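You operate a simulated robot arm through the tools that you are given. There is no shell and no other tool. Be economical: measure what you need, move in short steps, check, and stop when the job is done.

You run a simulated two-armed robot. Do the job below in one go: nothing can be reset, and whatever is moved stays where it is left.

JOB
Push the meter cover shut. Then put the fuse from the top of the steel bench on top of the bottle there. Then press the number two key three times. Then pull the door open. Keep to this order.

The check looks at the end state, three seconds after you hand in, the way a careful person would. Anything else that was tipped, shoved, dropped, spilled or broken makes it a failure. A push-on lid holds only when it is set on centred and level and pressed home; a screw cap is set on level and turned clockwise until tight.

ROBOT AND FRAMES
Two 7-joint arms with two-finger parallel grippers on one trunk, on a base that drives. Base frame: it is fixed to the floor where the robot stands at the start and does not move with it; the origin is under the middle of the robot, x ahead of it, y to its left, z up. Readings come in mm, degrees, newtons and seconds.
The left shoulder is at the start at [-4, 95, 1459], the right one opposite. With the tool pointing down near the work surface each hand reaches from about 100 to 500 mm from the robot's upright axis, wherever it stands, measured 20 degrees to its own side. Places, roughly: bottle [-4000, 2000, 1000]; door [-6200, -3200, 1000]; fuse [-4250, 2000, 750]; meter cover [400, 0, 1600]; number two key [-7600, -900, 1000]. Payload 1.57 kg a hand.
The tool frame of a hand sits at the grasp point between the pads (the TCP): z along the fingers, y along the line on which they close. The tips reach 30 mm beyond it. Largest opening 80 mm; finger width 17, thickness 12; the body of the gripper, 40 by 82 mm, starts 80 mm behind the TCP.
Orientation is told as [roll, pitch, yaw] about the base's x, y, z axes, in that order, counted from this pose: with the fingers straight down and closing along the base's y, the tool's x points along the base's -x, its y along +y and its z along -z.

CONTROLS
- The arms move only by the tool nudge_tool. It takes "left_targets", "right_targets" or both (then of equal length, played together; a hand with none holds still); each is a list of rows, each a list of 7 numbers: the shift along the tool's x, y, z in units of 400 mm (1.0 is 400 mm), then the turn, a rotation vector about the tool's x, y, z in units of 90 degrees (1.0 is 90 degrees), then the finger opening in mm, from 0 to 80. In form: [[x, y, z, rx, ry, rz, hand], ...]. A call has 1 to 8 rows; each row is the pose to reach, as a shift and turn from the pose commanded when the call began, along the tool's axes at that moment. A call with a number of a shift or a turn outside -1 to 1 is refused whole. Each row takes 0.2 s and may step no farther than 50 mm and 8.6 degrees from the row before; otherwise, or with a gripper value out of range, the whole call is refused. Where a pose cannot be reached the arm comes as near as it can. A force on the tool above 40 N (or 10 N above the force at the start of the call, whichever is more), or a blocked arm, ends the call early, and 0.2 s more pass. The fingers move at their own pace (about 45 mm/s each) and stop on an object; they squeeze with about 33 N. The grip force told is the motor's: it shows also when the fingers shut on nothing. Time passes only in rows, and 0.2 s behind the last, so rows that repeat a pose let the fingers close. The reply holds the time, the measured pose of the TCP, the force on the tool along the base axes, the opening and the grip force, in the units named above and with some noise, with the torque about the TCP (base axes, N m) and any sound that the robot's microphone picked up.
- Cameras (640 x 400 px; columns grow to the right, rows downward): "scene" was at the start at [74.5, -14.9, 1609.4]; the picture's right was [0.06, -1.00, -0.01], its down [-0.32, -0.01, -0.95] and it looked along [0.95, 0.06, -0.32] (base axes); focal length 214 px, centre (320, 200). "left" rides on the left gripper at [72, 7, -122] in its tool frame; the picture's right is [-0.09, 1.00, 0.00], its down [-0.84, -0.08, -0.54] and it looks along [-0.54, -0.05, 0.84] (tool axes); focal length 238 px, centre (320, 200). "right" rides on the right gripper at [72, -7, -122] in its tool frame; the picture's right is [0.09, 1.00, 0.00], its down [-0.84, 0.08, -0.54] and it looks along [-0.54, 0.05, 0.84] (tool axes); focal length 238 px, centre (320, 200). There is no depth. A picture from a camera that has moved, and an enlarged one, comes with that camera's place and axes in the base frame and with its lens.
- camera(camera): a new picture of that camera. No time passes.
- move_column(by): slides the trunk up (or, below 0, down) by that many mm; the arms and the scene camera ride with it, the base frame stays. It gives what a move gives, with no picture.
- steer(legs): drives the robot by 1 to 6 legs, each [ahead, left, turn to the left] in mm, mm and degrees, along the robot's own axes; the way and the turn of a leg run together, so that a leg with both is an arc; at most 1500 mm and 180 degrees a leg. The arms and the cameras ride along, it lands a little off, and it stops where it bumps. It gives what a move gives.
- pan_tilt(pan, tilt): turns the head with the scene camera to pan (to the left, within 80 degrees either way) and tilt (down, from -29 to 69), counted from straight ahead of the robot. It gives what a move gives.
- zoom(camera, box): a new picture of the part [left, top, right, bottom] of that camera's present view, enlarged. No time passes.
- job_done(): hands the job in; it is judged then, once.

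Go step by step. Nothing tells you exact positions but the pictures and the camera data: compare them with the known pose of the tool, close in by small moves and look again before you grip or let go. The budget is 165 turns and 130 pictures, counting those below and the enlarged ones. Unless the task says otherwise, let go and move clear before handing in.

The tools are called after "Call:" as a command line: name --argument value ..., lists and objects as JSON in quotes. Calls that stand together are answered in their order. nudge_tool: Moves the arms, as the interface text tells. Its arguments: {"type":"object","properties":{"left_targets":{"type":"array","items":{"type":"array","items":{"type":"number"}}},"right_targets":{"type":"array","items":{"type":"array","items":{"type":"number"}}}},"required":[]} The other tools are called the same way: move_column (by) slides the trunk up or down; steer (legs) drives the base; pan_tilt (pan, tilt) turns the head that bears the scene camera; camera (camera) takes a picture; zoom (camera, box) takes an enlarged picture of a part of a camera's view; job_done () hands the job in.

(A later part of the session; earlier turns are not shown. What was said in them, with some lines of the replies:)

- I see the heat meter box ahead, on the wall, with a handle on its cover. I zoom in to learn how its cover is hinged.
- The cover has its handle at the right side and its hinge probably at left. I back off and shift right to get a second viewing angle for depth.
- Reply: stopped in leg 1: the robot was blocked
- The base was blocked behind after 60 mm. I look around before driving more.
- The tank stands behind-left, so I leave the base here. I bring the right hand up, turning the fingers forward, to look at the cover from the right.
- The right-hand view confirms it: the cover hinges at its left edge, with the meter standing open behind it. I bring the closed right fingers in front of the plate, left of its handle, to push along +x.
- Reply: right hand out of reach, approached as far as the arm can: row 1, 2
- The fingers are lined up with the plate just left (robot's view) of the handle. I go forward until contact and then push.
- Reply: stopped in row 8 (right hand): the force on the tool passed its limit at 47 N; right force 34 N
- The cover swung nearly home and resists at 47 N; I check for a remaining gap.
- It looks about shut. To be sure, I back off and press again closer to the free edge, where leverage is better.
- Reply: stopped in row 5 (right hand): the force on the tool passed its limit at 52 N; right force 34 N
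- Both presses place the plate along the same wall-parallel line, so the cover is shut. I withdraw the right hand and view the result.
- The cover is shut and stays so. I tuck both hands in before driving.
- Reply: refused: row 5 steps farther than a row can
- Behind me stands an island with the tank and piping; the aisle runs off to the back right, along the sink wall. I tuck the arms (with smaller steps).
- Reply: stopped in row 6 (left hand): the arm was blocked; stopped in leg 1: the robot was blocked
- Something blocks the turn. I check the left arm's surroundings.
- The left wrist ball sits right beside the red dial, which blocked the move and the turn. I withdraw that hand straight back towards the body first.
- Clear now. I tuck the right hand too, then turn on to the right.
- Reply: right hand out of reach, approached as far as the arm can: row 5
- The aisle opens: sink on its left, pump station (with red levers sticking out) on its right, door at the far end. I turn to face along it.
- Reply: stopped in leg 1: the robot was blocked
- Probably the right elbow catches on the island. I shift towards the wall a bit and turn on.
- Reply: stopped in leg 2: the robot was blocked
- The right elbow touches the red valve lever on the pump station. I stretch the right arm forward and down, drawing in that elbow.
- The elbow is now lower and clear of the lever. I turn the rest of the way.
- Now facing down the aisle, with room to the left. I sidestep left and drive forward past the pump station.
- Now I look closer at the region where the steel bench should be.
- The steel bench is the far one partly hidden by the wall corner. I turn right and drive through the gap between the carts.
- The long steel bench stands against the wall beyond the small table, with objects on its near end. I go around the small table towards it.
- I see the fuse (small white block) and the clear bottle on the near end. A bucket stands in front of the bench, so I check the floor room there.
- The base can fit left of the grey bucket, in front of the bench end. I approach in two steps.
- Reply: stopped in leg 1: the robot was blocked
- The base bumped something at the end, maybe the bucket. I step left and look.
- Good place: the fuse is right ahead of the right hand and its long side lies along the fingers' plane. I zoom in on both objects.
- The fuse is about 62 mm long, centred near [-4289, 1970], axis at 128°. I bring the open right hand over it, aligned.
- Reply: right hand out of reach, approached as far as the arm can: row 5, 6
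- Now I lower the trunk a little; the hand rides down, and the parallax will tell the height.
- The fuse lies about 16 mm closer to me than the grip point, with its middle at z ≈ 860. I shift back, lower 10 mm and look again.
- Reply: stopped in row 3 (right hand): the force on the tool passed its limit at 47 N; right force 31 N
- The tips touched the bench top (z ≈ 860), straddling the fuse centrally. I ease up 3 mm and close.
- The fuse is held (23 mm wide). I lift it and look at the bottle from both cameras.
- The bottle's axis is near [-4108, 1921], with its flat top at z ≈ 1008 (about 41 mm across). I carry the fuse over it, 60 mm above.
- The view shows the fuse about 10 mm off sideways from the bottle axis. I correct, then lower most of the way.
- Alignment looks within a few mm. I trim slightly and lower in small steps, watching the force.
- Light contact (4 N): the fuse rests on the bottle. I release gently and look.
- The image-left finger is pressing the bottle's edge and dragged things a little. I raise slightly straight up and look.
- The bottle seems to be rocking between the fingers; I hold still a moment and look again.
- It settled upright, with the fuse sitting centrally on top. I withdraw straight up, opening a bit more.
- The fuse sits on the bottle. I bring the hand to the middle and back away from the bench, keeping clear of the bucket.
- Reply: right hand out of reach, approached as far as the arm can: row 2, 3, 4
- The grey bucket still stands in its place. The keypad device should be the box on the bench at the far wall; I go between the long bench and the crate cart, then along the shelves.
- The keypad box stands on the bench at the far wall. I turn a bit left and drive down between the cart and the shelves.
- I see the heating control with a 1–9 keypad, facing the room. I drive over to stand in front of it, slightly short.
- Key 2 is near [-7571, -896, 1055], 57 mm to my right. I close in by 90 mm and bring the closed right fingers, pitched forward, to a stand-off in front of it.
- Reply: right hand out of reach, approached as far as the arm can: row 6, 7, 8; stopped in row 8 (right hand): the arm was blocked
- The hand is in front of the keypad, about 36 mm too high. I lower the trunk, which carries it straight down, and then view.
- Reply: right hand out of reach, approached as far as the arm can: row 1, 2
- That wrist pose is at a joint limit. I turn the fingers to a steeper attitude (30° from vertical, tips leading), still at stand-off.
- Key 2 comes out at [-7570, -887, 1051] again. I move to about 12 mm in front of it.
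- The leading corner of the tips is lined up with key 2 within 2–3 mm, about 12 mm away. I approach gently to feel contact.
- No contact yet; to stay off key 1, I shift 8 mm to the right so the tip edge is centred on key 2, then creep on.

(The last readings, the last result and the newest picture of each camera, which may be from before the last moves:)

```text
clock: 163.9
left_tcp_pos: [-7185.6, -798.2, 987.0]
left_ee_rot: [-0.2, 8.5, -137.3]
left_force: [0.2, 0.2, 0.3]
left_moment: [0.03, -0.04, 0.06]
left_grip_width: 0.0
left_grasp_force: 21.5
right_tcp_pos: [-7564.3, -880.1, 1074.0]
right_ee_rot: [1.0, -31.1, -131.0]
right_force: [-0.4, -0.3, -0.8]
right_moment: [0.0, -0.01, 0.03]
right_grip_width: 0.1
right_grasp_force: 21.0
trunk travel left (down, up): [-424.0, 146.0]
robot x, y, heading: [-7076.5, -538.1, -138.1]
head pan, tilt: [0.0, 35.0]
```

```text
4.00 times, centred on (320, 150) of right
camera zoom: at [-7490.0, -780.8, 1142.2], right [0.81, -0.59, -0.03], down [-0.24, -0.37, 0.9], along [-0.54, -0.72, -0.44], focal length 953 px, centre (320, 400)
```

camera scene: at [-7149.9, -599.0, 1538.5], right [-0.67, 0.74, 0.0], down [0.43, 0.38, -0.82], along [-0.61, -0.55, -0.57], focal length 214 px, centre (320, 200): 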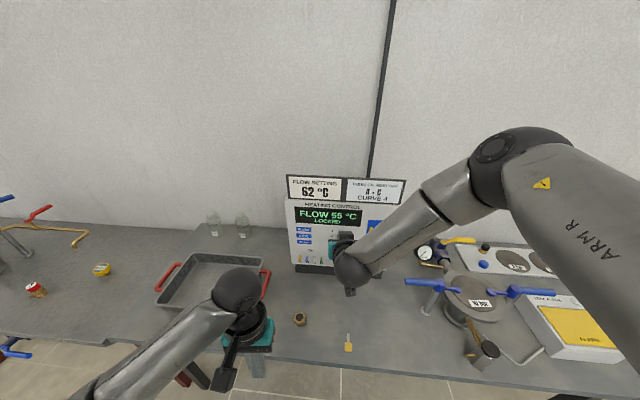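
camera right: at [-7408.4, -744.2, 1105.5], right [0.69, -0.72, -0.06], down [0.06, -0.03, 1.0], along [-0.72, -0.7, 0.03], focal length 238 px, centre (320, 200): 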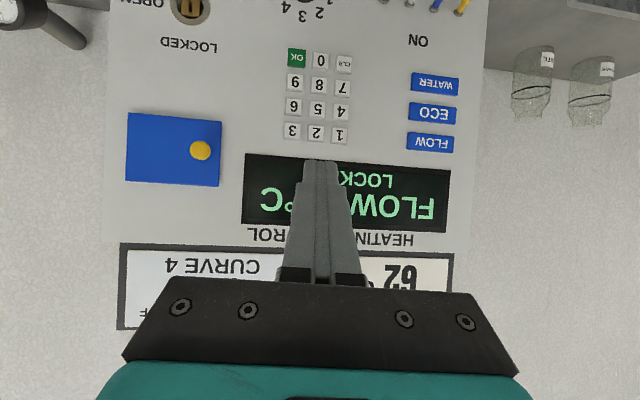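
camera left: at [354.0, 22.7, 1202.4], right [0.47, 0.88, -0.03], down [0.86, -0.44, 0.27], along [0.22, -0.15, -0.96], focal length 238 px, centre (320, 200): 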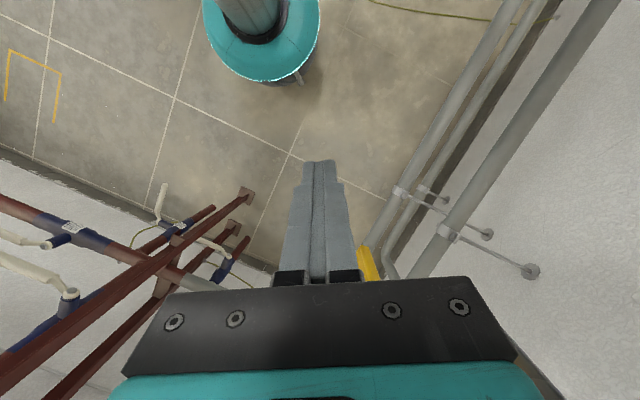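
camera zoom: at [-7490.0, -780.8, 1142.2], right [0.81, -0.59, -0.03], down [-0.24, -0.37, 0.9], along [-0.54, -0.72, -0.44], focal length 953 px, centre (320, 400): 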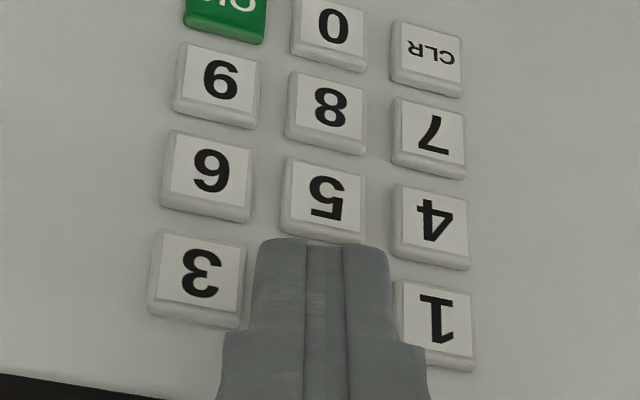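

Call:
nudge_tool --right_targets '[[0.005, 0, 0.0086, 0, 0, 0, 0], [0.0008, -0.0007, 0.0111, 0, 0, 0, 0]]'

Call:
nudge_tool --right_targets '[[-0.0042, -0.0007, 0.0025, 0, 0, 0, 0]]'

Call:
nudge_tool --right_targets '[[-0.0042, -0.0007, 0.0025, 0, 0, 0, 0]]'

```text
clock: 164.5
left_tcp_pos: [-7184.8, -797.7, 986.2]
left_ee_rot: [-0.1, 8.6, -137.5]
left_force: [0.6, 0.9, 0.2]
left_moment: [0.02, 0.0, 0.03]
left_grip_width: 0.1
left_grasp_force: 20.9
right_tcp_pos: [-7565.2, -880.2, 1068.9]
right_ee_rot: [1.2, -31.1, -131.0]
right_force: [-0.3, -0.9, -0.3]
right_moment: [0.01, -0.02, 0.03]
right_grip_width: 0.0
right_grasp_force: 21.2
trunk travel left (down, up): [-424.0, 146.0]
robot x, y, heading: [-7076.2, -534.0, -138.0]
head pan, tilt: [0.0, 35.0]
```

```text
clock: 164.9
left_tcp_pos: [-7185.1, -796.9, 986.2]
left_ee_rot: [-0.2, 8.5, -137.4]
left_force: [-0.4, 0.9, 0.0]
left_moment: [0.0, -0.02, 0.04]
left_grip_width: 0.0
left_grasp_force: 21.3
right_tcp_pos: [-7566.7, -881.7, 1070.3]
right_ee_rot: [1.2, -31.0, -130.9]
right_force: [0.5, 1.6, -1.5]
right_moment: [0.0, -0.03, 0.0]
right_grip_width: 0.1
right_grasp_force: 21.4
trunk travel left (down, up): [-424.0, 146.0]
robot x, y, heading: [-7074.0, -538.9, -138.1]
head pan, tilt: [0.0, 35.0]
heard: click
```

```text
clock: 165.3
left_tcp_pos: [-7185.1, -797.4, 986.9]
left_ee_rot: [-0.3, 8.5, -137.4]
left_force: [0.7, 0.2, 0.0]
left_moment: [0.01, -0.01, 0.0]
left_grip_width: 0.0
left_grasp_force: 21.0
right_tcp_pos: [-7567.8, -882.4, 1069.5]
right_ee_rot: [1.1, -31.0, -131.2]
right_force: [4.0, 4.8, 0.5]
right_moment: [0.06, -0.05, -0.05]
right_grip_width: 0.1
right_grasp_force: 21.3
trunk travel left (down, up): [-424.0, 146.0]
robot x, y, heading: [-7076.6, -541.8, -138.2]
head pan, tilt: [0.0, 35.0]
```

A click: one press. I look to make sure it is key 2 that went down.

Call:
zoom --camera "right" --box '[240, 100, 400, 200]'

Call:
zoom --camera "scene" --box '[270, 170, 400, 290]'

```text
4.00 times, centred on (320, 150) of right
camera zoom: at [-7493.1, -783.4, 1138.4], right [0.81, -0.59, -0.03], down [-0.24, -0.37, 0.9], along [-0.54, -0.72, -0.44], focal length 953 px, centre (320, 400)
```

zoom: 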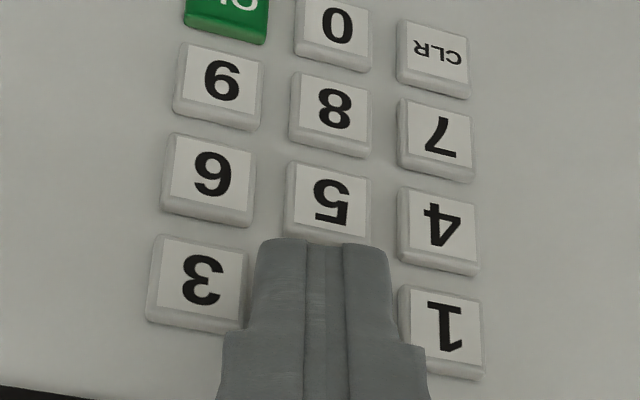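

```text
3.33 times, centred on (335, 230) of scene
camera zoom: at [-7151.1, -600.7, 1496.3], right [-0.67, 0.74, 0.0], down [0.43, 0.38, -0.82], along [-0.61, -0.55, -0.57], focal length 715 px, centre (270, 100)
```

zoom: 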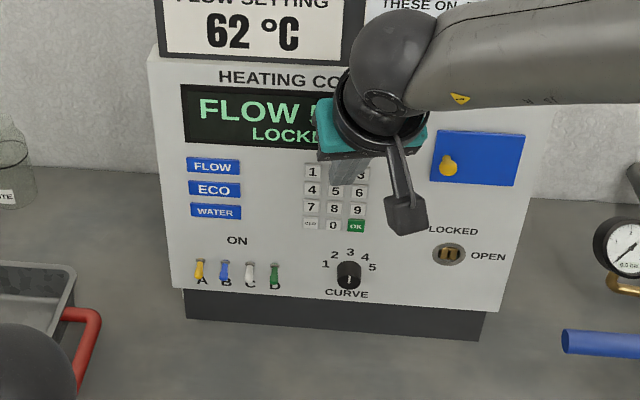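

Only key 2 lies under the tips. I release and press again, one cycle per call.

Call:
nudge_tool --right_targets '[[0.0127, 0.002, -0.0077, 0, 0, 0, 0], [0.0127, 0.002, -0.0077, 0, 0, 0, 0]]'

Call:
nudge_tool --right_targets '[[-0.0064, -0.001, 0.0038, 0, 0, 0, 0], [-0.0127, -0.002, 0.0077, 0, 0, 0, 0]]'

```text
clock: 165.9
left_tcp_pos: [-7185.8, -798.0, 987.5]
left_ee_rot: [-0.3, 8.6, -137.4]
left_force: [1.2, -0.1, -0.5]
left_moment: [-0.04, -0.02, -0.02]
left_grip_width: 0.0
left_grasp_force: 21.5
right_tcp_pos: [-7564.0, -879.4, 1069.6]
right_ee_rot: [1.1, -31.1, -131.1]
right_force: [-0.3, -0.3, 0.5]
right_moment: [0.03, 0.04, -0.01]
right_grip_width: 0.0
right_grasp_force: 21.7
trunk travel left (down, up): [-424.0, 146.0]
robot x, y, heading: [-7074.0, -534.1, -138.0]
head pan, tilt: [0.0, 35.0]
```

```text
clock: 166.5
left_tcp_pos: [-7183.9, -796.6, 987.2]
left_ee_rot: [-0.2, 8.5, -137.4]
left_force: [0.0, 0.3, -0.9]
left_moment: [0.03, 0.04, -0.01]
left_grip_width: 0.0
left_grasp_force: 21.4
right_tcp_pos: [-7567.3, -883.3, 1069.9]
right_ee_rot: [1.0, -31.0, -131.0]
right_force: [4.9, 5.4, 2.4]
right_moment: [0.1, -0.04, -0.06]
right_grip_width: 0.1
right_grasp_force: 21.4
trunk travel left (down, up): [-424.0, 146.0]
robot x, y, heading: [-7076.3, -533.9, -138.4]
head pan, tilt: [0.0, 35.0]
heard: click
```

Second click. Once more, then withdraw.

Call:
nudge_tool --right_targets '[[0.0127, 0.002, -0.0077, 0, 0, 0, 0], [0.0127, 0.002, -0.0077, 0, 0, 0, 0]]'

Call:
nudge_tool --right_targets '[[-0.0064, -0.001, 0.0038, 0, 0, 0, 0], [-0.0127, -0.002, 0.0077, 0, 0, 0, 0]]'

Call:
nudge_tool --right_targets '[[0.03, 0.005, -0.018, 0, 0, 0, 0], [0.13, 0.02, -0.08, 0, 0.0, 0, 0], [0.2, 0.03, -0.14, 0, 0.05, 0, 0], [0.26, 0, -0.22, 0, 0.1, 0, 0], [0.34, -0.05, -0.25, 0, 0.18, 0, 0], [0.42, -0.1, -0.26, 0, 0.26, 0, 0], [0.5, -0.15, -0.26, 0, 0.33, 0, 0]]'

Call:
camera --camera "scene"

```text
clock: 167.1
left_tcp_pos: [-7185.1, -798.8, 986.9]
left_ee_rot: [-0.1, 8.5, -137.4]
left_force: [-0.3, -0.4, 0.3]
left_moment: [0.03, 0.02, -0.05]
left_grip_width: 0.0
left_grasp_force: 21.7
right_tcp_pos: [-7563.6, -880.3, 1070.5]
right_ee_rot: [1.1, -31.0, -131.0]
right_force: [0.3, 0.1, -0.3]
right_moment: [-0.02, 0.0, -0.02]
right_grip_width: 0.2
right_grasp_force: 21.3
trunk travel left (down, up): [-424.0, 146.0]
robot x, y, heading: [-7076.6, -532.5, -138.4]
head pan, tilt: [0.0, 35.0]
```

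```text
clock: 167.7
left_tcp_pos: [-7184.4, -797.2, 986.0]
left_ee_rot: [-0.2, 8.5, -137.4]
left_force: [-0.8, 0.4, -0.1]
left_moment: [0.01, 0.02, 0.0]
left_grip_width: 0.0
left_grasp_force: 21.1
right_tcp_pos: [-7566.3, -883.4, 1069.3]
right_ee_rot: [1.1, -31.0, -131.0]
right_force: [4.1, 5.3, 1.1]
right_moment: [0.11, -0.06, -0.04]
right_grip_width: 0.1
right_grasp_force: 21.4
trunk travel left (down, up): [-424.0, 146.0]
robot x, y, heading: [-7076.7, -533.1, -138.0]
head pan, tilt: [0.0, 35.0]
heard: click
```

```text
clock: 169.3
left_tcp_pos: [-7185.4, -799.1, 985.9]
left_ee_rot: [-0.2, 8.6, -137.4]
left_force: [-0.3, 0.0, 0.0]
left_moment: [-0.01, 0.0, 0.0]
left_grip_width: 0.1
left_grasp_force: 21.1
right_tcp_pos: [-7467.0, -674.0, 1051.5]
right_ee_rot: [1.0, -1.3, -130.6]
right_force: [0.0, -0.5, -0.1]
right_moment: [0.01, -0.02, 0.01]
right_grip_width: 0.1
right_grasp_force: 21.2
trunk travel left (down, up): [-424.0, 146.0]
robot x, y, heading: [-7075.8, -535.8, -137.9]
head pan, tilt: [0.0, 35.0]
```

```text
38 pictures are left
camera scene: at [-7152.1, -601.0, 1496.3], right [-0.67, 0.74, 0.0], down [0.43, 0.38, -0.82], along [-0.61, -0.55, -0.57], focal length 214 px, centre (320, 200)
```

scene: 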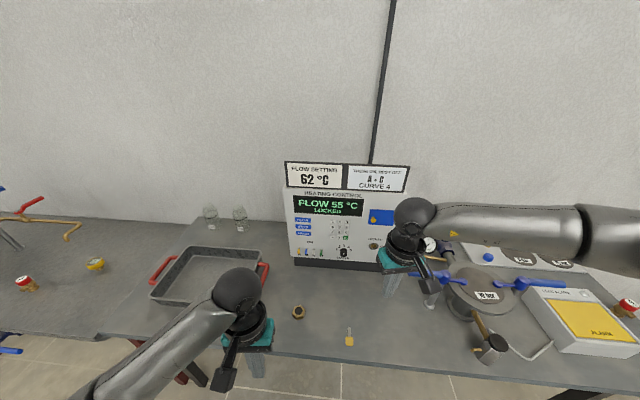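

Three clicks in all. I raise and pull in the right hand, back off, and turn left towards the door.

Call:
nudge_tool --right_targets '[[0, 0, -0.1, 0, 0, 0, 0], [0, 0, -0.2, 0, 0, 0, 0], [0.05, 0, -0.28, 0, 0, 0, 0], [0.15, 0, -0.3, 0, 0, 0, 0], [0.25, 0, -0.3, 0, 0, 0, 0]]'

Call:
steer --legs '[[-350, 0, 0], [0, 0, 80]]'

Call:
pan_tilt --pan -10 --tilt 22

Call:
camera --camera "scene"

```text
clock: 170.5
left_tcp_pos: [-7184.7, -796.8, 987.6]
left_ee_rot: [-0.2, 8.5, -137.4]
left_force: [-0.6, 0.1, 0.6]
left_moment: [-0.03, -0.02, -0.03]
left_grip_width: 0.0
left_grasp_force: 21.4
right_tcp_pos: [-7402.4, -592.8, 1172.1]
right_ee_rot: [0.9, -1.4, -130.6]
right_force: [0.2, 0.3, 0.4]
right_moment: [-0.02, 0.03, 0.01]
right_grip_width: 0.0
right_grasp_force: 21.5
trunk travel left (down, up): [-424.0, 146.0]
robot x, y, heading: [-7075.0, -534.7, -138.1]
head pan, tilt: [0.0, 35.0]
```

```text
clock: 176.2
left_tcp_pos: [-6579.9, -454.7, 985.5]
left_ee_rot: [-0.2, 8.6, -56.9]
left_force: [0.4, 0.4, 0.2]
left_moment: [0.01, -0.02, 0.06]
left_grip_width: 0.0
left_grasp_force: 21.1
right_tcp_pos: [-6816.6, -636.4, 1171.2]
right_ee_rot: [0.9, -1.4, -50.0]
right_force: [0.7, -0.2, -0.5]
right_moment: [0.02, 0.03, 0.0]
right_grip_width: 0.1
right_grasp_force: 21.5
trunk travel left (down, up): [-424.0, 146.0]
robot x, y, heading: [-6818.0, -307.3, -57.7]
head pan, tilt: [0.0, 35.0]
```

```text
clock: 176.9
left_tcp_pos: [-6579.5, -454.0, 986.4]
left_ee_rot: [-0.2, 8.5, -56.9]
left_force: [0.0, 0.4, 0.3]
left_moment: [-0.02, -0.03, 0.0]
left_grip_width: 0.0
left_grasp_force: 21.2
right_tcp_pos: [-6815.8, -636.2, 1170.9]
right_ee_rot: [0.8, -1.4, -50.1]
right_force: [0.3, -0.3, -0.1]
right_moment: [-0.02, -0.03, 0.01]
right_grip_width: 0.0
right_grasp_force: 21.3
trunk travel left (down, up): [-424.0, 146.0]
robot x, y, heading: [-6817.9, -304.0, -57.5]
head pan, tilt: [-10.0, 22.0]
```

```text
37 pictures are left
camera scene: at [-6781.0, -399.0, 1516.8], right [-0.92, -0.38, 0.0], down [-0.14, 0.35, -0.93], along [0.35, -0.86, -0.38], focal length 214 px, centre (320, 200)
```

scene: 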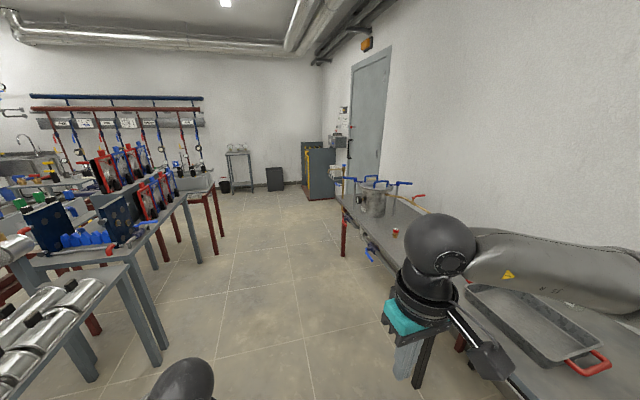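

The corridor to the door is free. I drive along the benches towards it.

Call:
steer --legs '[[0, 0, 5.5], [1400, 0, 0], [500, 0, 0]]'

Call:
pan_tilt --pan -40 --tilt 20

Call:
camera --camera "scene"

```text
clock: 187.2
left_tcp_pos: [-5370.6, -1960.5, 986.7]
left_ee_rot: [-0.2, 8.5, -51.0]
left_force: [-0.8, -0.9, 0.2]
left_moment: [0.01, 0.03, 0.01]
left_grip_width: 0.0
left_grasp_force: 21.1
right_tcp_pos: [-5587.2, -2164.7, 1171.3]
right_ee_rot: [0.9, -1.4, -44.1]
right_force: [0.0, -1.2, 0.5]
right_moment: [-0.02, 0.03, 0.03]
right_grip_width: 0.1
right_grasp_force: 21.1
trunk travel left (down, up): [-424.0, 146.0]
robot x, y, heading: [-5623.9, -1833.6, -51.7]
head pan, tilt: [-10.0, 22.0]
```

```text
clock: 188.1
left_tcp_pos: [-5369.8, -1960.2, 986.3]
left_ee_rot: [-0.2, 8.5, -50.9]
left_force: [0.1, 0.1, -0.3]
left_moment: [0.02, 0.01, 0.01]
left_grip_width: 0.0
left_grasp_force: 21.3
right_tcp_pos: [-5587.5, -2165.0, 1172.2]
right_ee_rot: [0.9, -1.4, -44.1]
right_force: [-0.1, 0.3, 0.1]
right_moment: [0.0, -0.02, -0.02]
right_grip_width: 0.0
right_grasp_force: 20.4
trunk travel left (down, up): [-424.0, 146.0]
robot x, y, heading: [-5624.6, -1836.1, -51.6]
head pan, tilt: [-40.0, 20.0]
```

```text
36 pictures are left
camera scene: at [-5622.6, -1936.6, 1520.1], right [-1.0, 0.03, 0.0], down [0.01, 0.34, -0.94], along [-0.03, -0.94, -0.34], focal length 214 px, centre (320, 200)
```

scene: 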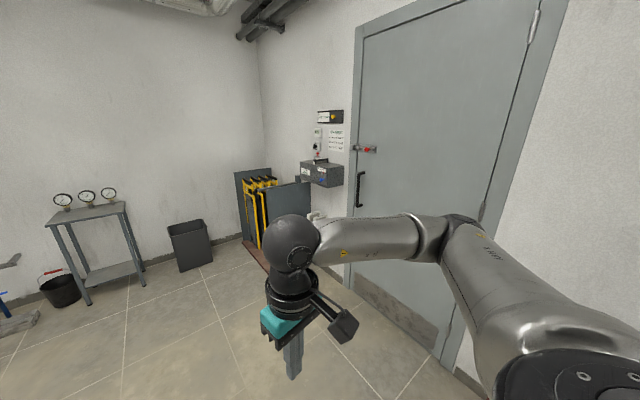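

Call:
zoom --camera "scene" --box '[290, 90, 420, 220]'

```text
3.08 times, centred on (355, 155) of scene
camera zoom: at [-5622.6, -1936.6, 1520.1], right [-1.0, 0.03, 0.0], down [0.01, 0.34, -0.94], along [-0.03, -0.94, -0.34], focal length 660 px, centre (212, 338)
```

zoom: 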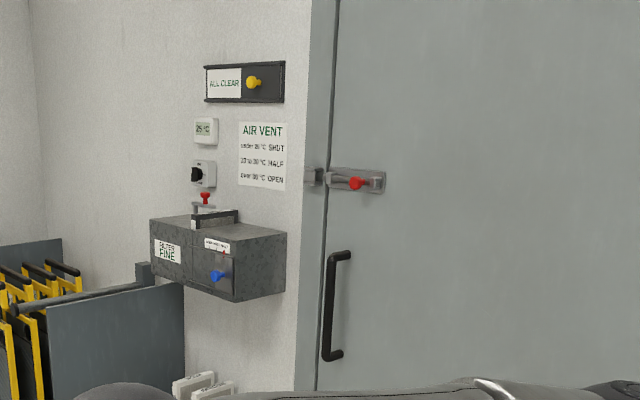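

The door has a slide bolt with a red knob above the black pull handle; it may have to be drawn first. I drive in front of the door for a closer look.

Call:
steer --legs '[[1121, 0, 0], [0, 0, -90.4], [350, 0, 0]]'

Call:
pan_tilt --pan 0 --tilt 20

Call:
camera --camera "scene"

```text
clock: 199.4
left_tcp_pos: [-5321.2, -3193.8, 984.8]
left_ee_rot: [-0.1, 8.6, -139.7]
left_force: [0.4, 0.0, 0.8]
left_moment: [0.06, 0.01, -0.03]
left_grip_width: 0.2
left_grasp_force: 21.2
right_tcp_pos: [-5532.1, -2979.1, 1170.1]
right_ee_rot: [0.8, -1.3, -133.0]
right_force: [-0.7, -0.6, 0.5]
right_moment: [-0.01, 0.01, 0.02]
right_grip_width: 0.1
right_grasp_force: 21.2
trunk travel left (down, up): [-424.0, 146.0]
robot x, y, heading: [-5202.4, -2935.3, -140.4]
head pan, tilt: [-40.0, 20.0]
```

```text
clock: 200.5
left_tcp_pos: [-5320.3, -3193.5, 985.9]
left_ee_rot: [-0.2, 8.6, -139.9]
left_force: [-0.1, -0.5, 0.9]
left_moment: [0.0, -0.02, 0.0]
left_grip_width: 0.1
left_grasp_force: 21.0
right_tcp_pos: [-5531.0, -2978.7, 1172.5]
right_ee_rot: [0.9, -1.4, -132.9]
right_force: [-0.1, 0.5, -0.4]
right_moment: [0.0, -0.02, -0.02]
right_grip_width: 0.0
right_grasp_force: 21.0
trunk travel left (down, up): [-424.0, 146.0]
robot x, y, heading: [-5198.3, -2936.5, -140.4]
head pan, tilt: [0.0, 20.0]
```

```text
34 pictures are left
camera scene: at [-5284.2, -3000.5, 1520.1], right [-0.64, 0.77, 0.0], down [0.26, 0.22, -0.94], along [-0.73, -0.6, -0.34], focal length 214 px, centre (320, 200)
```

scene: 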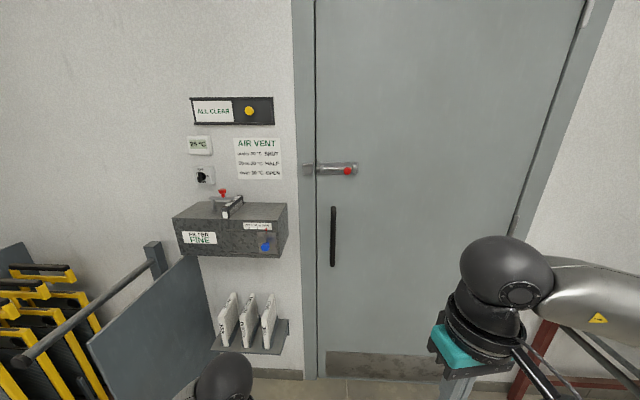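

Call:
zoom --camera "scene" --box '[285, 150, 375, 200]'

```text
7.11 times, centred on (330, 175) of scene
camera zoom: at [-5284.2, -3000.5, 1520.1], right [-0.64, 0.77, 0.0], down [0.26, 0.22, -0.94], along [-0.73, -0.6, -0.34], focal length 1525 px, centre (249, 378)
```

zoom: 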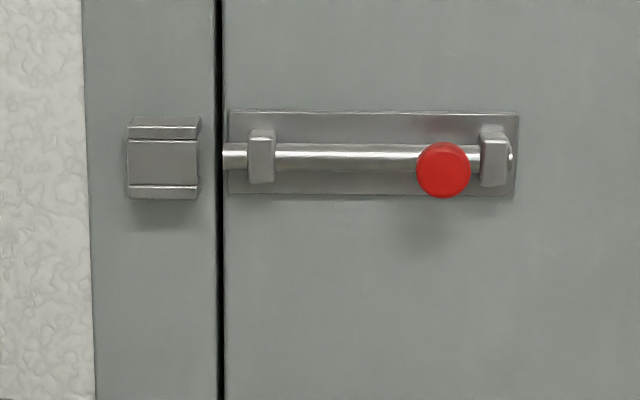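

The bolt is already drawn back, clear of its keeper, so the door only has to be pulled by the black handle at about [-5992, -3504, 1035]. I drive up.

Call:
steer --legs '[[455, 0, 0]]'

```text
clock: 203.3
left_tcp_pos: [-5673.7, -3481.8, 986.5]
left_ee_rot: [-0.2, 8.6, -139.8]
left_force: [-0.3, -0.3, 0.0]
left_moment: [0.04, -0.03, -0.01]
left_grip_width: 0.0
left_grasp_force: 21.5
right_tcp_pos: [-5882.8, -3270.5, 1171.5]
right_ee_rot: [0.8, -1.5, -132.9]
right_force: [0.2, 0.4, 0.6]
right_moment: [0.01, -0.01, -0.02]
right_grip_width: 0.2
right_grasp_force: 21.4
trunk travel left (down, up): [-424.0, 146.0]
robot x, y, heading: [-5555.7, -3226.3, -140.1]
head pan, tilt: [0.0, 20.0]
```

Call:
nudge_tool --right_targets '[[-0.05, 0.033, 0.03, 0.005, -0.077, 0.012, 20], [-0.1, 0.066, 0.06, 0.011, -0.154, 0.024, 40], [-0.16, 0.1, 0.09, 0.016, -0.231, 0.036, 60], [-0.22, 0.133, 0.13, 0.022, -0.308, 0.047, 70], [-0.27, 0.166, 0.16, 0.027, -0.385, 0.059, 70], [-0.33, 0.2, 0.195, 0.033, -0.462, 0.071, 70], [-0.385, 0.2325, 0.2275, 0.038, -0.539, 0.083, 70]]'

Call:
camera --camera "right"

Call:
camera --camera "scene"

```text
clock: 204.9
left_tcp_pos: [-5672.7, -3484.4, 985.4]
left_ee_rot: [-0.3, 8.6, -139.7]
left_force: [-0.4, -0.5, -0.4]
left_moment: [0.03, 0.02, 0.0]
left_grip_width: 0.0
left_grasp_force: 21.2
right_tcp_pos: [-5918.6, -3453.6, 1086.6]
right_ee_rot: [1.9, -50.0, -142.1]
right_force: [-0.6, -0.4, -1.2]
right_moment: [0.0, 0.02, 0.0]
right_grip_width: 70.1
right_grasp_force: 0.0
trunk travel left (down, up): [-424.0, 146.0]
robot x, y, heading: [-5554.2, -3227.6, -140.4]
head pan, tilt: [0.0, 20.0]
```

```text
32 pictures are left
camera right: at [-5815.4, -3359.6, 1110.9], right [0.68, -0.73, -0.05], down [-0.06, -0.12, 0.99], along [-0.73, -0.67, -0.13], focal length 238 px, centre (320, 200)
```

right: 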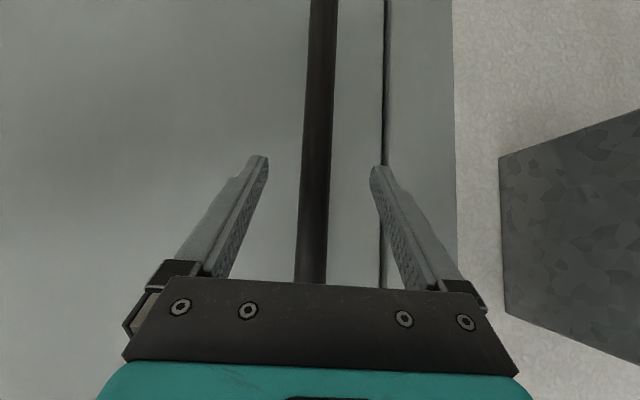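

```text
31 pictures are left
camera scene: at [-5635.0, -3293.6, 1520.0], right [-0.64, 0.77, 0.0], down [0.26, 0.22, -0.94], along [-0.72, -0.6, -0.34], focal length 214 px, centre (320, 200)
```

scene: 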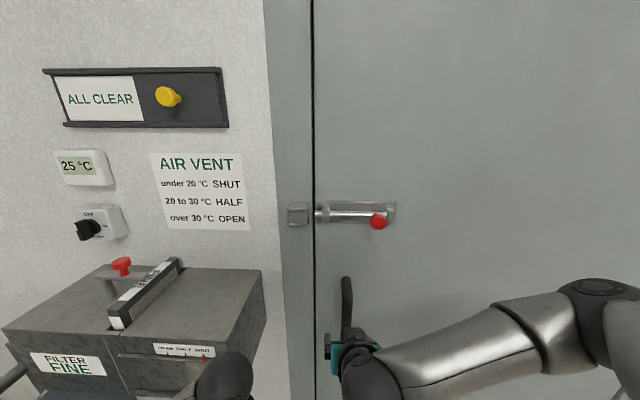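

The handle bar runs centrally between the open fingers. I move forward about 80 mm so that it comes between the pads.

Call:
nudge_tool --right_targets '[[-0.045, 0, 0.054, 0, 0, 0, 70], [-0.09, 0, 0.107, 0, 0, 0, 70], [-0.129, 0, 0.153, 0, 0, 0, 70]]'

Call:
camera --camera "right"

```text
clock: 205.7
left_tcp_pos: [-5673.1, -3483.0, 986.7]
left_ee_rot: [-0.2, 8.5, -139.5]
left_force: [0.2, -0.1, -0.2]
left_moment: [-0.06, -0.01, 0.01]
left_grip_width: 0.1
left_grasp_force: 21.5
right_tcp_pos: [-5972.6, -3495.7, 1083.9]
right_ee_rot: [2.0, -49.0, -142.1]
right_force: [4.2, 3.2, -1.2]
right_moment: [-0.21, 0.27, -0.07]
right_grip_width: 70.4
right_grasp_force: 0.6
trunk travel left (down, up): [-424.0, 146.0]
robot x, y, heading: [-5556.7, -3227.0, -140.2]
head pan, tilt: [0.0, 20.0]
stopped in row 3 (right hand): the force on the tool passed its limit at 50 N (the readings are from after the stop); the commanded pose is now the measured one
```

```text
30 pictures are left
camera right: at [-5869.5, -3402.3, 1110.2], right [0.68, -0.73, -0.05], down [-0.07, -0.13, 0.99], along [-0.73, -0.67, -0.14], focal length 238 px, centre (320, 200)
```

right: 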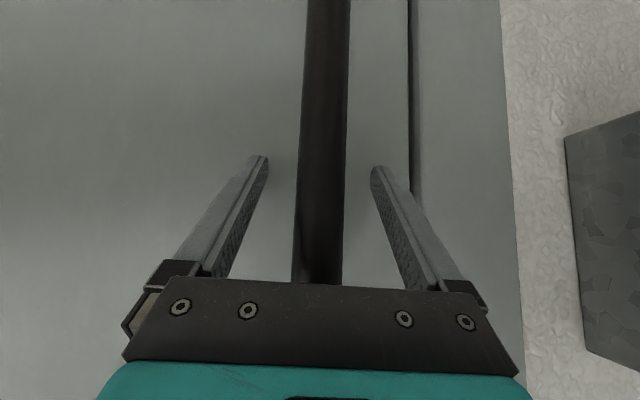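

The bar is now at the grip point. I close the fingers on it.

Call:
nudge_tool --right_targets '[[0.008, 0, -0.008, 0, 0, 0, 50], [0.008, 0, -0.008, 0, 0, 0, 30], [0.008, 0, -0.008, 0, 0, 0, 10], [0.008, 0, -0.008, 0, 0, 0, 0], [0.008, 0, -0.008, 0, 0, 0, 0]]'

Call:
camera --camera "right"

```text
clock: 206.9
left_tcp_pos: [-5672.4, -3482.8, 986.0]
left_ee_rot: [-0.3, 8.5, -139.7]
left_force: [-0.7, 0.0, 0.0]
left_moment: [0.0, -0.01, 0.02]
left_grip_width: 0.2
left_grasp_force: 21.9
right_tcp_pos: [-5970.6, -3492.7, 1084.8]
right_ee_rot: [1.9, -49.2, -142.1]
right_force: [1.5, -3.9, 1.0]
right_moment: [0.48, 0.25, -0.11]
right_grip_width: 24.1
right_grasp_force: 30.5
trunk travel left (down, up): [-424.0, 146.0]
robot x, y, heading: [-5556.8, -3225.3, -140.1]
head pan, tilt: [0.0, 20.0]
```

```text
29 pictures are left
camera right: at [-5867.9, -3400.4, 1109.5], right [0.68, -0.73, -0.05], down [-0.07, -0.13, 0.99], along [-0.73, -0.67, -0.14], focal length 238 px, centre (320, 200)
```

right: 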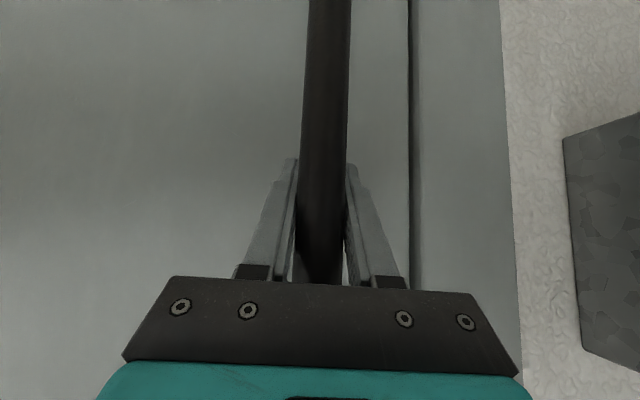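

The handle is held. I start opening by driving the base in a small arc about the hinge line.

Call:
steer --legs '[[-56, -38, 4]]'

Call:
camera --camera "right"

```text
clock: 207.9
left_tcp_pos: [-5636.5, -3427.0, 985.3]
left_ee_rot: [-0.3, 8.7, -135.7]
left_force: [0.2, 0.2, -0.1]
left_moment: [0.02, -0.05, 0.01]
left_grip_width: 0.0
left_grasp_force: 20.8
right_tcp_pos: [-5931.1, -3460.4, 1084.1]
right_ee_rot: [1.9, -49.2, -137.8]
right_force: [15.3, -19.8, -4.1]
right_moment: [0.72, 1.06, -0.38]
right_grip_width: 24.3
right_grasp_force: 35.6
trunk travel left (down, up): [-424.0, 146.0]
robot x, y, heading: [-5538.5, -3160.0, -136.4]
head pan, tilt: [0.0, 20.0]
```

```text
28 pictures are left
camera right: at [-5835.2, -3359.4, 1109.6], right [0.73, -0.68, -0.05], down [-0.06, -0.13, 0.99], along [-0.68, -0.72, -0.14], focal length 238 px, centre (320, 200)
```

right: 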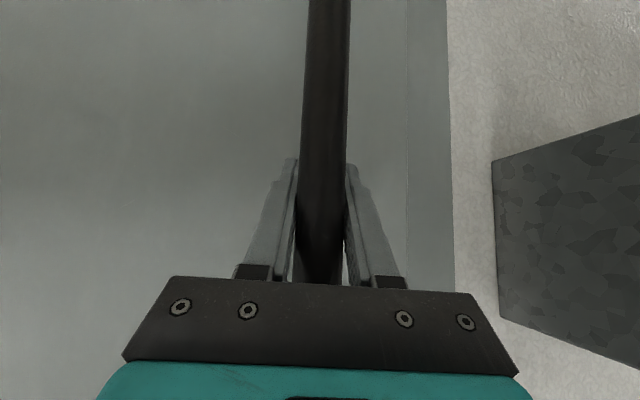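

The door is moving. I continue along the arc in moderate steps.

Call:
steer --legs '[[-139, -85, 10]]'

Call:
steer --legs '[[-139, -85, 10]]'

```text
clock: 209.3
left_tcp_pos: [-5560.5, -3279.5, 987.0]
left_ee_rot: [-0.4, 8.6, -125.6]
left_force: [0.9, 0.0, 0.0]
left_moment: [-0.01, -0.02, 0.0]
left_grip_width: 0.1
left_grasp_force: 21.8
right_tcp_pos: [-5839.8, -3365.7, 1084.2]
right_ee_rot: [2.7, -49.0, -127.5]
right_force: [21.3, -19.1, -6.8]
right_moment: [1.31, 0.69, -0.54]
right_grip_width: 24.6
right_grasp_force: 36.4
trunk travel left (down, up): [-424.0, 146.0]
robot x, y, heading: [-5506.0, -2997.4, -126.3]
head pan, tilt: [0.0, 20.0]
```

```text
clock: 210.8
left_tcp_pos: [-5508.1, -3121.2, 986.0]
left_ee_rot: [-0.4, 8.6, -115.5]
left_force: [0.8, -0.2, -0.5]
left_moment: [-0.01, 0.0, 0.02]
left_grip_width: 0.0
left_grasp_force: 20.7
right_tcp_pos: [-5767.0, -3256.2, 1083.9]
right_ee_rot: [3.0, -48.8, -117.3]
right_force: [23.3, -13.6, -7.6]
right_moment: [1.05, 0.89, -0.49]
right_grip_width: 24.4
right_grasp_force: 36.7
trunk travel left (down, up): [-424.0, 146.0]
robot x, y, heading: [-5508.7, -2834.3, -116.2]
head pan, tilt: [0.0, 20.0]
```

The door is following nicely, about 24° open. Two more steps.

Call:
steer --legs '[[-139, -83, 10]]'

Call:
steer --legs '[[-139, -83, 10]]'

Call:
pan_tilt --pan -45 --tilt 30

Call:
camera --camera "scene"

```text
clock: 212.2
left_tcp_pos: [-5485.3, -2957.6, 986.7]
left_ee_rot: [-0.4, 8.4, -105.3]
left_force: [0.0, 0.0, -0.3]
left_moment: [-0.03, -0.01, 0.03]
left_grip_width: 0.0
left_grasp_force: 21.5
right_tcp_pos: [-5712.6, -3135.7, 1083.7]
right_ee_rot: [3.3, -48.8, -107.0]
right_force: [20.5, -7.9, -6.2]
right_moment: [0.83, 1.01, -0.39]
right_grip_width: 24.8
right_grasp_force: 36.2
trunk travel left (down, up): [-424.0, 146.0]
robot x, y, heading: [-5539.0, -2674.3, -105.6]
head pan, tilt: [0.0, 20.0]
```

```text
clock: 213.6
left_tcp_pos: [-5492.3, -2793.1, 986.8]
left_ee_rot: [-0.4, 8.5, -95.0]
left_force: [-0.4, -0.4, 0.3]
left_moment: [0.01, -0.03, 0.01]
left_grip_width: 0.0
left_grasp_force: 21.7
right_tcp_pos: [-5681.0, -3008.9, 1083.5]
right_ee_rot: [3.8, -48.7, -96.7]
right_force: [27.7, -5.2, -7.3]
right_moment: [0.72, 1.26, -0.51]
right_grip_width: 24.7
right_grasp_force: 36.3
trunk travel left (down, up): [-424.0, 146.0]
robot x, y, heading: [-5594.4, -2525.0, -95.8]
head pan, tilt: [0.0, 20.0]
```

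```text
clock: 214.8
left_tcp_pos: [-5493.3, -2792.5, 986.6]
left_ee_rot: [-0.3, 8.5, -94.8]
left_force: [-0.5, 0.0, -0.3]
left_moment: [0.0, -0.05, -0.01]
left_grip_width: 0.2
left_grasp_force: 21.7
right_tcp_pos: [-5678.9, -3007.6, 1084.4]
right_ee_rot: [4.0, -48.7, -96.7]
right_force: [17.2, -0.2, -5.1]
right_moment: [0.15, 1.21, -0.22]
right_grip_width: 24.9
right_grasp_force: 36.7
trunk travel left (down, up): [-424.0, 146.0]
robot x, y, heading: [-5587.3, -2522.1, -95.9]
head pan, tilt: [-45.0, 30.0]
```

```text
27 pictures are left
camera scene: at [-5661.2, -2593.0, 1504.2], right [-0.63, 0.77, 0.0], down [0.38, 0.32, -0.87], along [-0.67, -0.55, -0.5], focal length 214 px, centre (320, 200)
```

scene: 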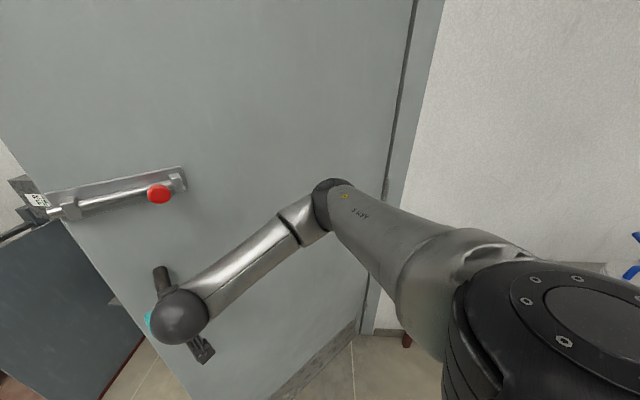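

About 45° open and the way behind me is free. Two more steps for a clearly open door.

Call:
steer --legs '[[-139, -83, 10]]'

Call:
steer --legs '[[-139, -83, 10]]'

Call:
camera --camera "scene"

```text
clock: 216.2
left_tcp_pos: [-5526.5, -2630.9, 985.1]
left_ee_rot: [-0.5, 8.5, -84.9]
left_force: [0.5, 0.1, -0.1]
left_moment: [0.01, 0.02, 0.0]
left_grip_width: 0.0
left_grasp_force: 21.2
right_tcp_pos: [-5669.8, -2874.7, 1082.8]
right_ee_rot: [4.5, -48.6, -86.3]
right_force: [33.7, -0.2, -9.9]
right_moment: [0.42, 1.52, -0.67]
right_grip_width: 24.9
right_grasp_force: 36.3
trunk travel left (down, up): [-424.0, 146.0]
robot x, y, heading: [-5676.4, -2382.1, -85.7]
head pan, tilt: [-45.0, 30.0]
```

```text
clock: 217.6
left_tcp_pos: [-5589.5, -2480.2, 985.9]
left_ee_rot: [-0.5, 8.5, -75.2]
left_force: [0.3, -0.2, -0.3]
left_moment: [0.0, 0.0, 0.02]
left_grip_width: 0.3
left_grasp_force: 21.5
right_tcp_pos: [-5684.1, -2740.3, 1083.2]
right_ee_rot: [5.3, -48.4, -76.1]
right_force: [39.2, 7.4, -11.0]
right_moment: [0.07, 1.78, -0.82]
right_grip_width: 25.1
right_grasp_force: 37.0
trunk travel left (down, up): [-424.0, 146.0]
robot x, y, heading: [-5775.9, -2259.1, -75.8]
head pan, tilt: [-45.0, 30.0]
```

```text
26 pictures are left
camera scene: at [-5814.4, -2349.5, 1504.2], right [-0.86, 0.51, 0.0], down [0.25, 0.43, -0.87], along [-0.45, -0.74, -0.5], focal length 214 px, centre (320, 200)
```

scene: 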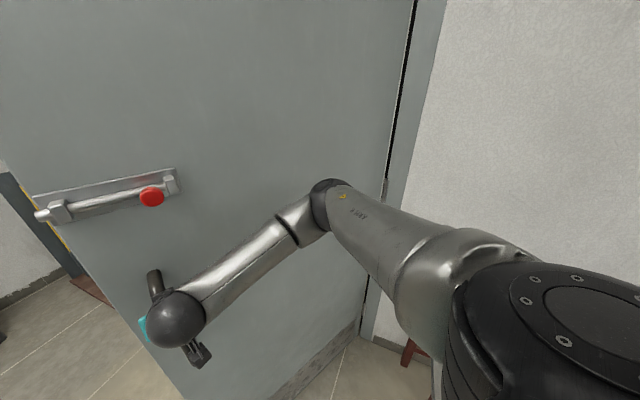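

The door stands roughly 64° open. I release the handle and back the fingers off.

Call:
nudge_tool --right_targets '[[0, 0, 0, 0, 0, 0, 40], [0, 0, 0, 0, 0, 0, 55], [0, 0, 0, 0, 0, 0, 70], [0, 0, 0, 0, 0, 0, 75]]'

Call:
camera --camera "right"

```text
clock: 218.6
left_tcp_pos: [-5593.9, -2479.0, 987.1]
left_ee_rot: [-0.1, 8.4, -75.1]
left_force: [0.0, 0.8, 0.3]
left_moment: [0.02, -0.02, -0.01]
left_grip_width: 0.0
left_grasp_force: 21.0
right_tcp_pos: [-5688.0, -2738.8, 1084.5]
right_ee_rot: [5.8, -48.5, -76.5]
right_force: [1.2, 1.6, 0.2]
right_moment: [0.0, -0.04, -0.01]
right_grip_width: 73.3
right_grasp_force: 0.0
trunk travel left (down, up): [-424.0, 146.0]
robot x, y, heading: [-5775.6, -2260.9, -76.0]
head pan, tilt: [-45.0, 30.0]
```

```text
25 pictures are left
camera right: at [-5739.1, -2610.4, 1111.6], right [0.93, 0.36, 0.0], down [0.06, -0.14, 0.99], along [0.36, -0.92, -0.15], focal length 238 px, centre (320, 200)
```

right: 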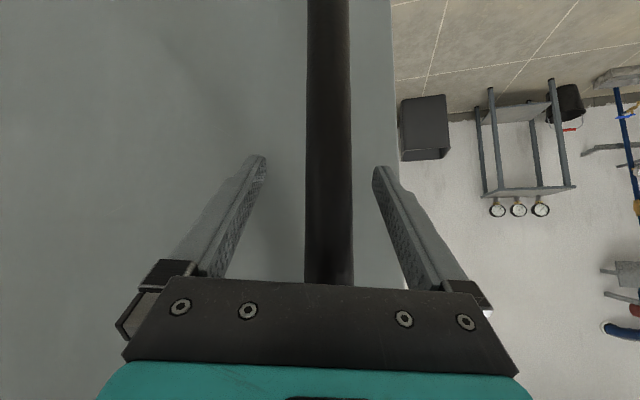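

Call:
nudge_tool --right_targets '[[0.05, 0, -0.06, 0, 0, 0, 75], [0.1, 0, -0.12, 0, 0, 0, 75], [0.16, 0, -0.19, 0, 0, 0, 60], [0.21, 0, -0.25, 0, 0, 0, 40]]'

Call:
steer --legs '[[-200, 0, 0]]'

Call:
pan_tilt --pan -20 --tilt 20

Call:
camera --camera "scene"

```text
clock: 219.6
left_tcp_pos: [-5594.2, -2480.5, 986.1]
left_ee_rot: [-0.2, 8.5, -75.1]
left_force: [0.2, -0.6, -0.7]
left_moment: [0.01, 0.02, -0.01]
left_grip_width: 0.1
left_grasp_force: 21.7
right_tcp_pos: [-5728.4, -2617.1, 1089.8]
right_ee_rot: [5.8, -48.4, -76.5]
right_force: [0.7, -0.1, -0.5]
right_moment: [-0.01, 0.02, 0.02]
right_grip_width: 40.0
right_grasp_force: 0.1
trunk travel left (down, up): [-424.0, 146.0]
robot x, y, heading: [-5773.5, -2261.7, -76.0]
head pan, tilt: [-45.0, 30.0]
```

```text
clock: 221.2
left_tcp_pos: [-5643.3, -2285.4, 986.4]
left_ee_rot: [-0.2, 8.4, -75.2]
left_force: [-0.4, 0.8, 0.0]
left_moment: [-0.02, -0.01, 0.01]
left_grip_width: 0.1
left_grasp_force: 21.3
right_tcp_pos: [-5778.3, -2421.2, 1090.7]
right_ee_rot: [5.7, -48.4, -76.7]
right_force: [-0.5, 0.4, 0.5]
right_moment: [0.01, 0.01, 0.0]
right_grip_width: 40.0
right_grasp_force: 0.0
trunk travel left (down, up): [-424.0, 146.0]
robot x, y, heading: [-5823.9, -2065.2, -75.8]
head pan, tilt: [-45.0, 30.0]
```

```text
clock: 222.1
left_tcp_pos: [-5643.8, -2286.8, 987.1]
left_ee_rot: [-0.2, 8.5, -75.1]
left_force: [-0.6, 0.9, 0.7]
left_moment: [-0.01, -0.01, 0.0]
left_grip_width: 0.0
left_grasp_force: 21.5
right_tcp_pos: [-5776.4, -2422.1, 1088.7]
right_ee_rot: [5.7, -48.4, -76.6]
right_force: [-0.4, -0.3, -0.6]
right_moment: [-0.01, -0.01, 0.01]
right_grip_width: 39.9
right_grasp_force: 0.1
trunk travel left (down, up): [-424.0, 146.0]
robot x, y, heading: [-5822.9, -2063.8, -76.0]
head pan, tilt: [-20.0, 20.0]
```

```text
24 pictures are left
camera scene: at [-5833.6, -2169.8, 1520.1], right [-0.99, 0.11, 0.0], down [0.04, 0.34, -0.94], along [-0.1, -0.93, -0.34], focal length 214 px, centre (320, 200)
```

scene: 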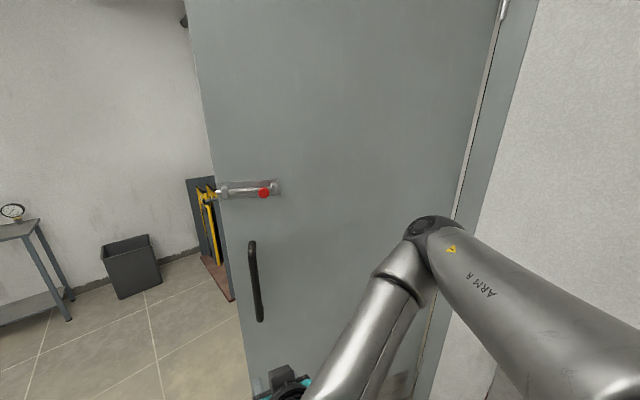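

The door stays open, both hands are clear, and all four steps were done in the order given, so I hand in.

Call:
job_done

```text
The job is handed in.
```

I did all four steps in your order and handed the job in; I don't have the check's result yet.

- **Meter cover:** it is pushed shut and stayed shut when I withdrew.
- **Fuse:** it sits on top of the bottle. The bottle rocked briefly as I let go, then settled upright with the fuse centred.
- **Number two key:** I pressed it three times and heard a click each time.
- **Door:** it stands about 64° open and stayed put after I let go. Its slide bolt was already drawn back.

**Bumps on the way:**
- **Meter corner:** while driving out, the robot was blocked several times. The left wrist was up against the red dial, and the right elbow was probably against a red valve lever on the pump station. The lever looked unmoved in the pictures; I did not check the dial's setting afterwards.
- **Bench:** the base also bumped something near the grey bucket. The bucket was still upright and in the same spot when I looked again.
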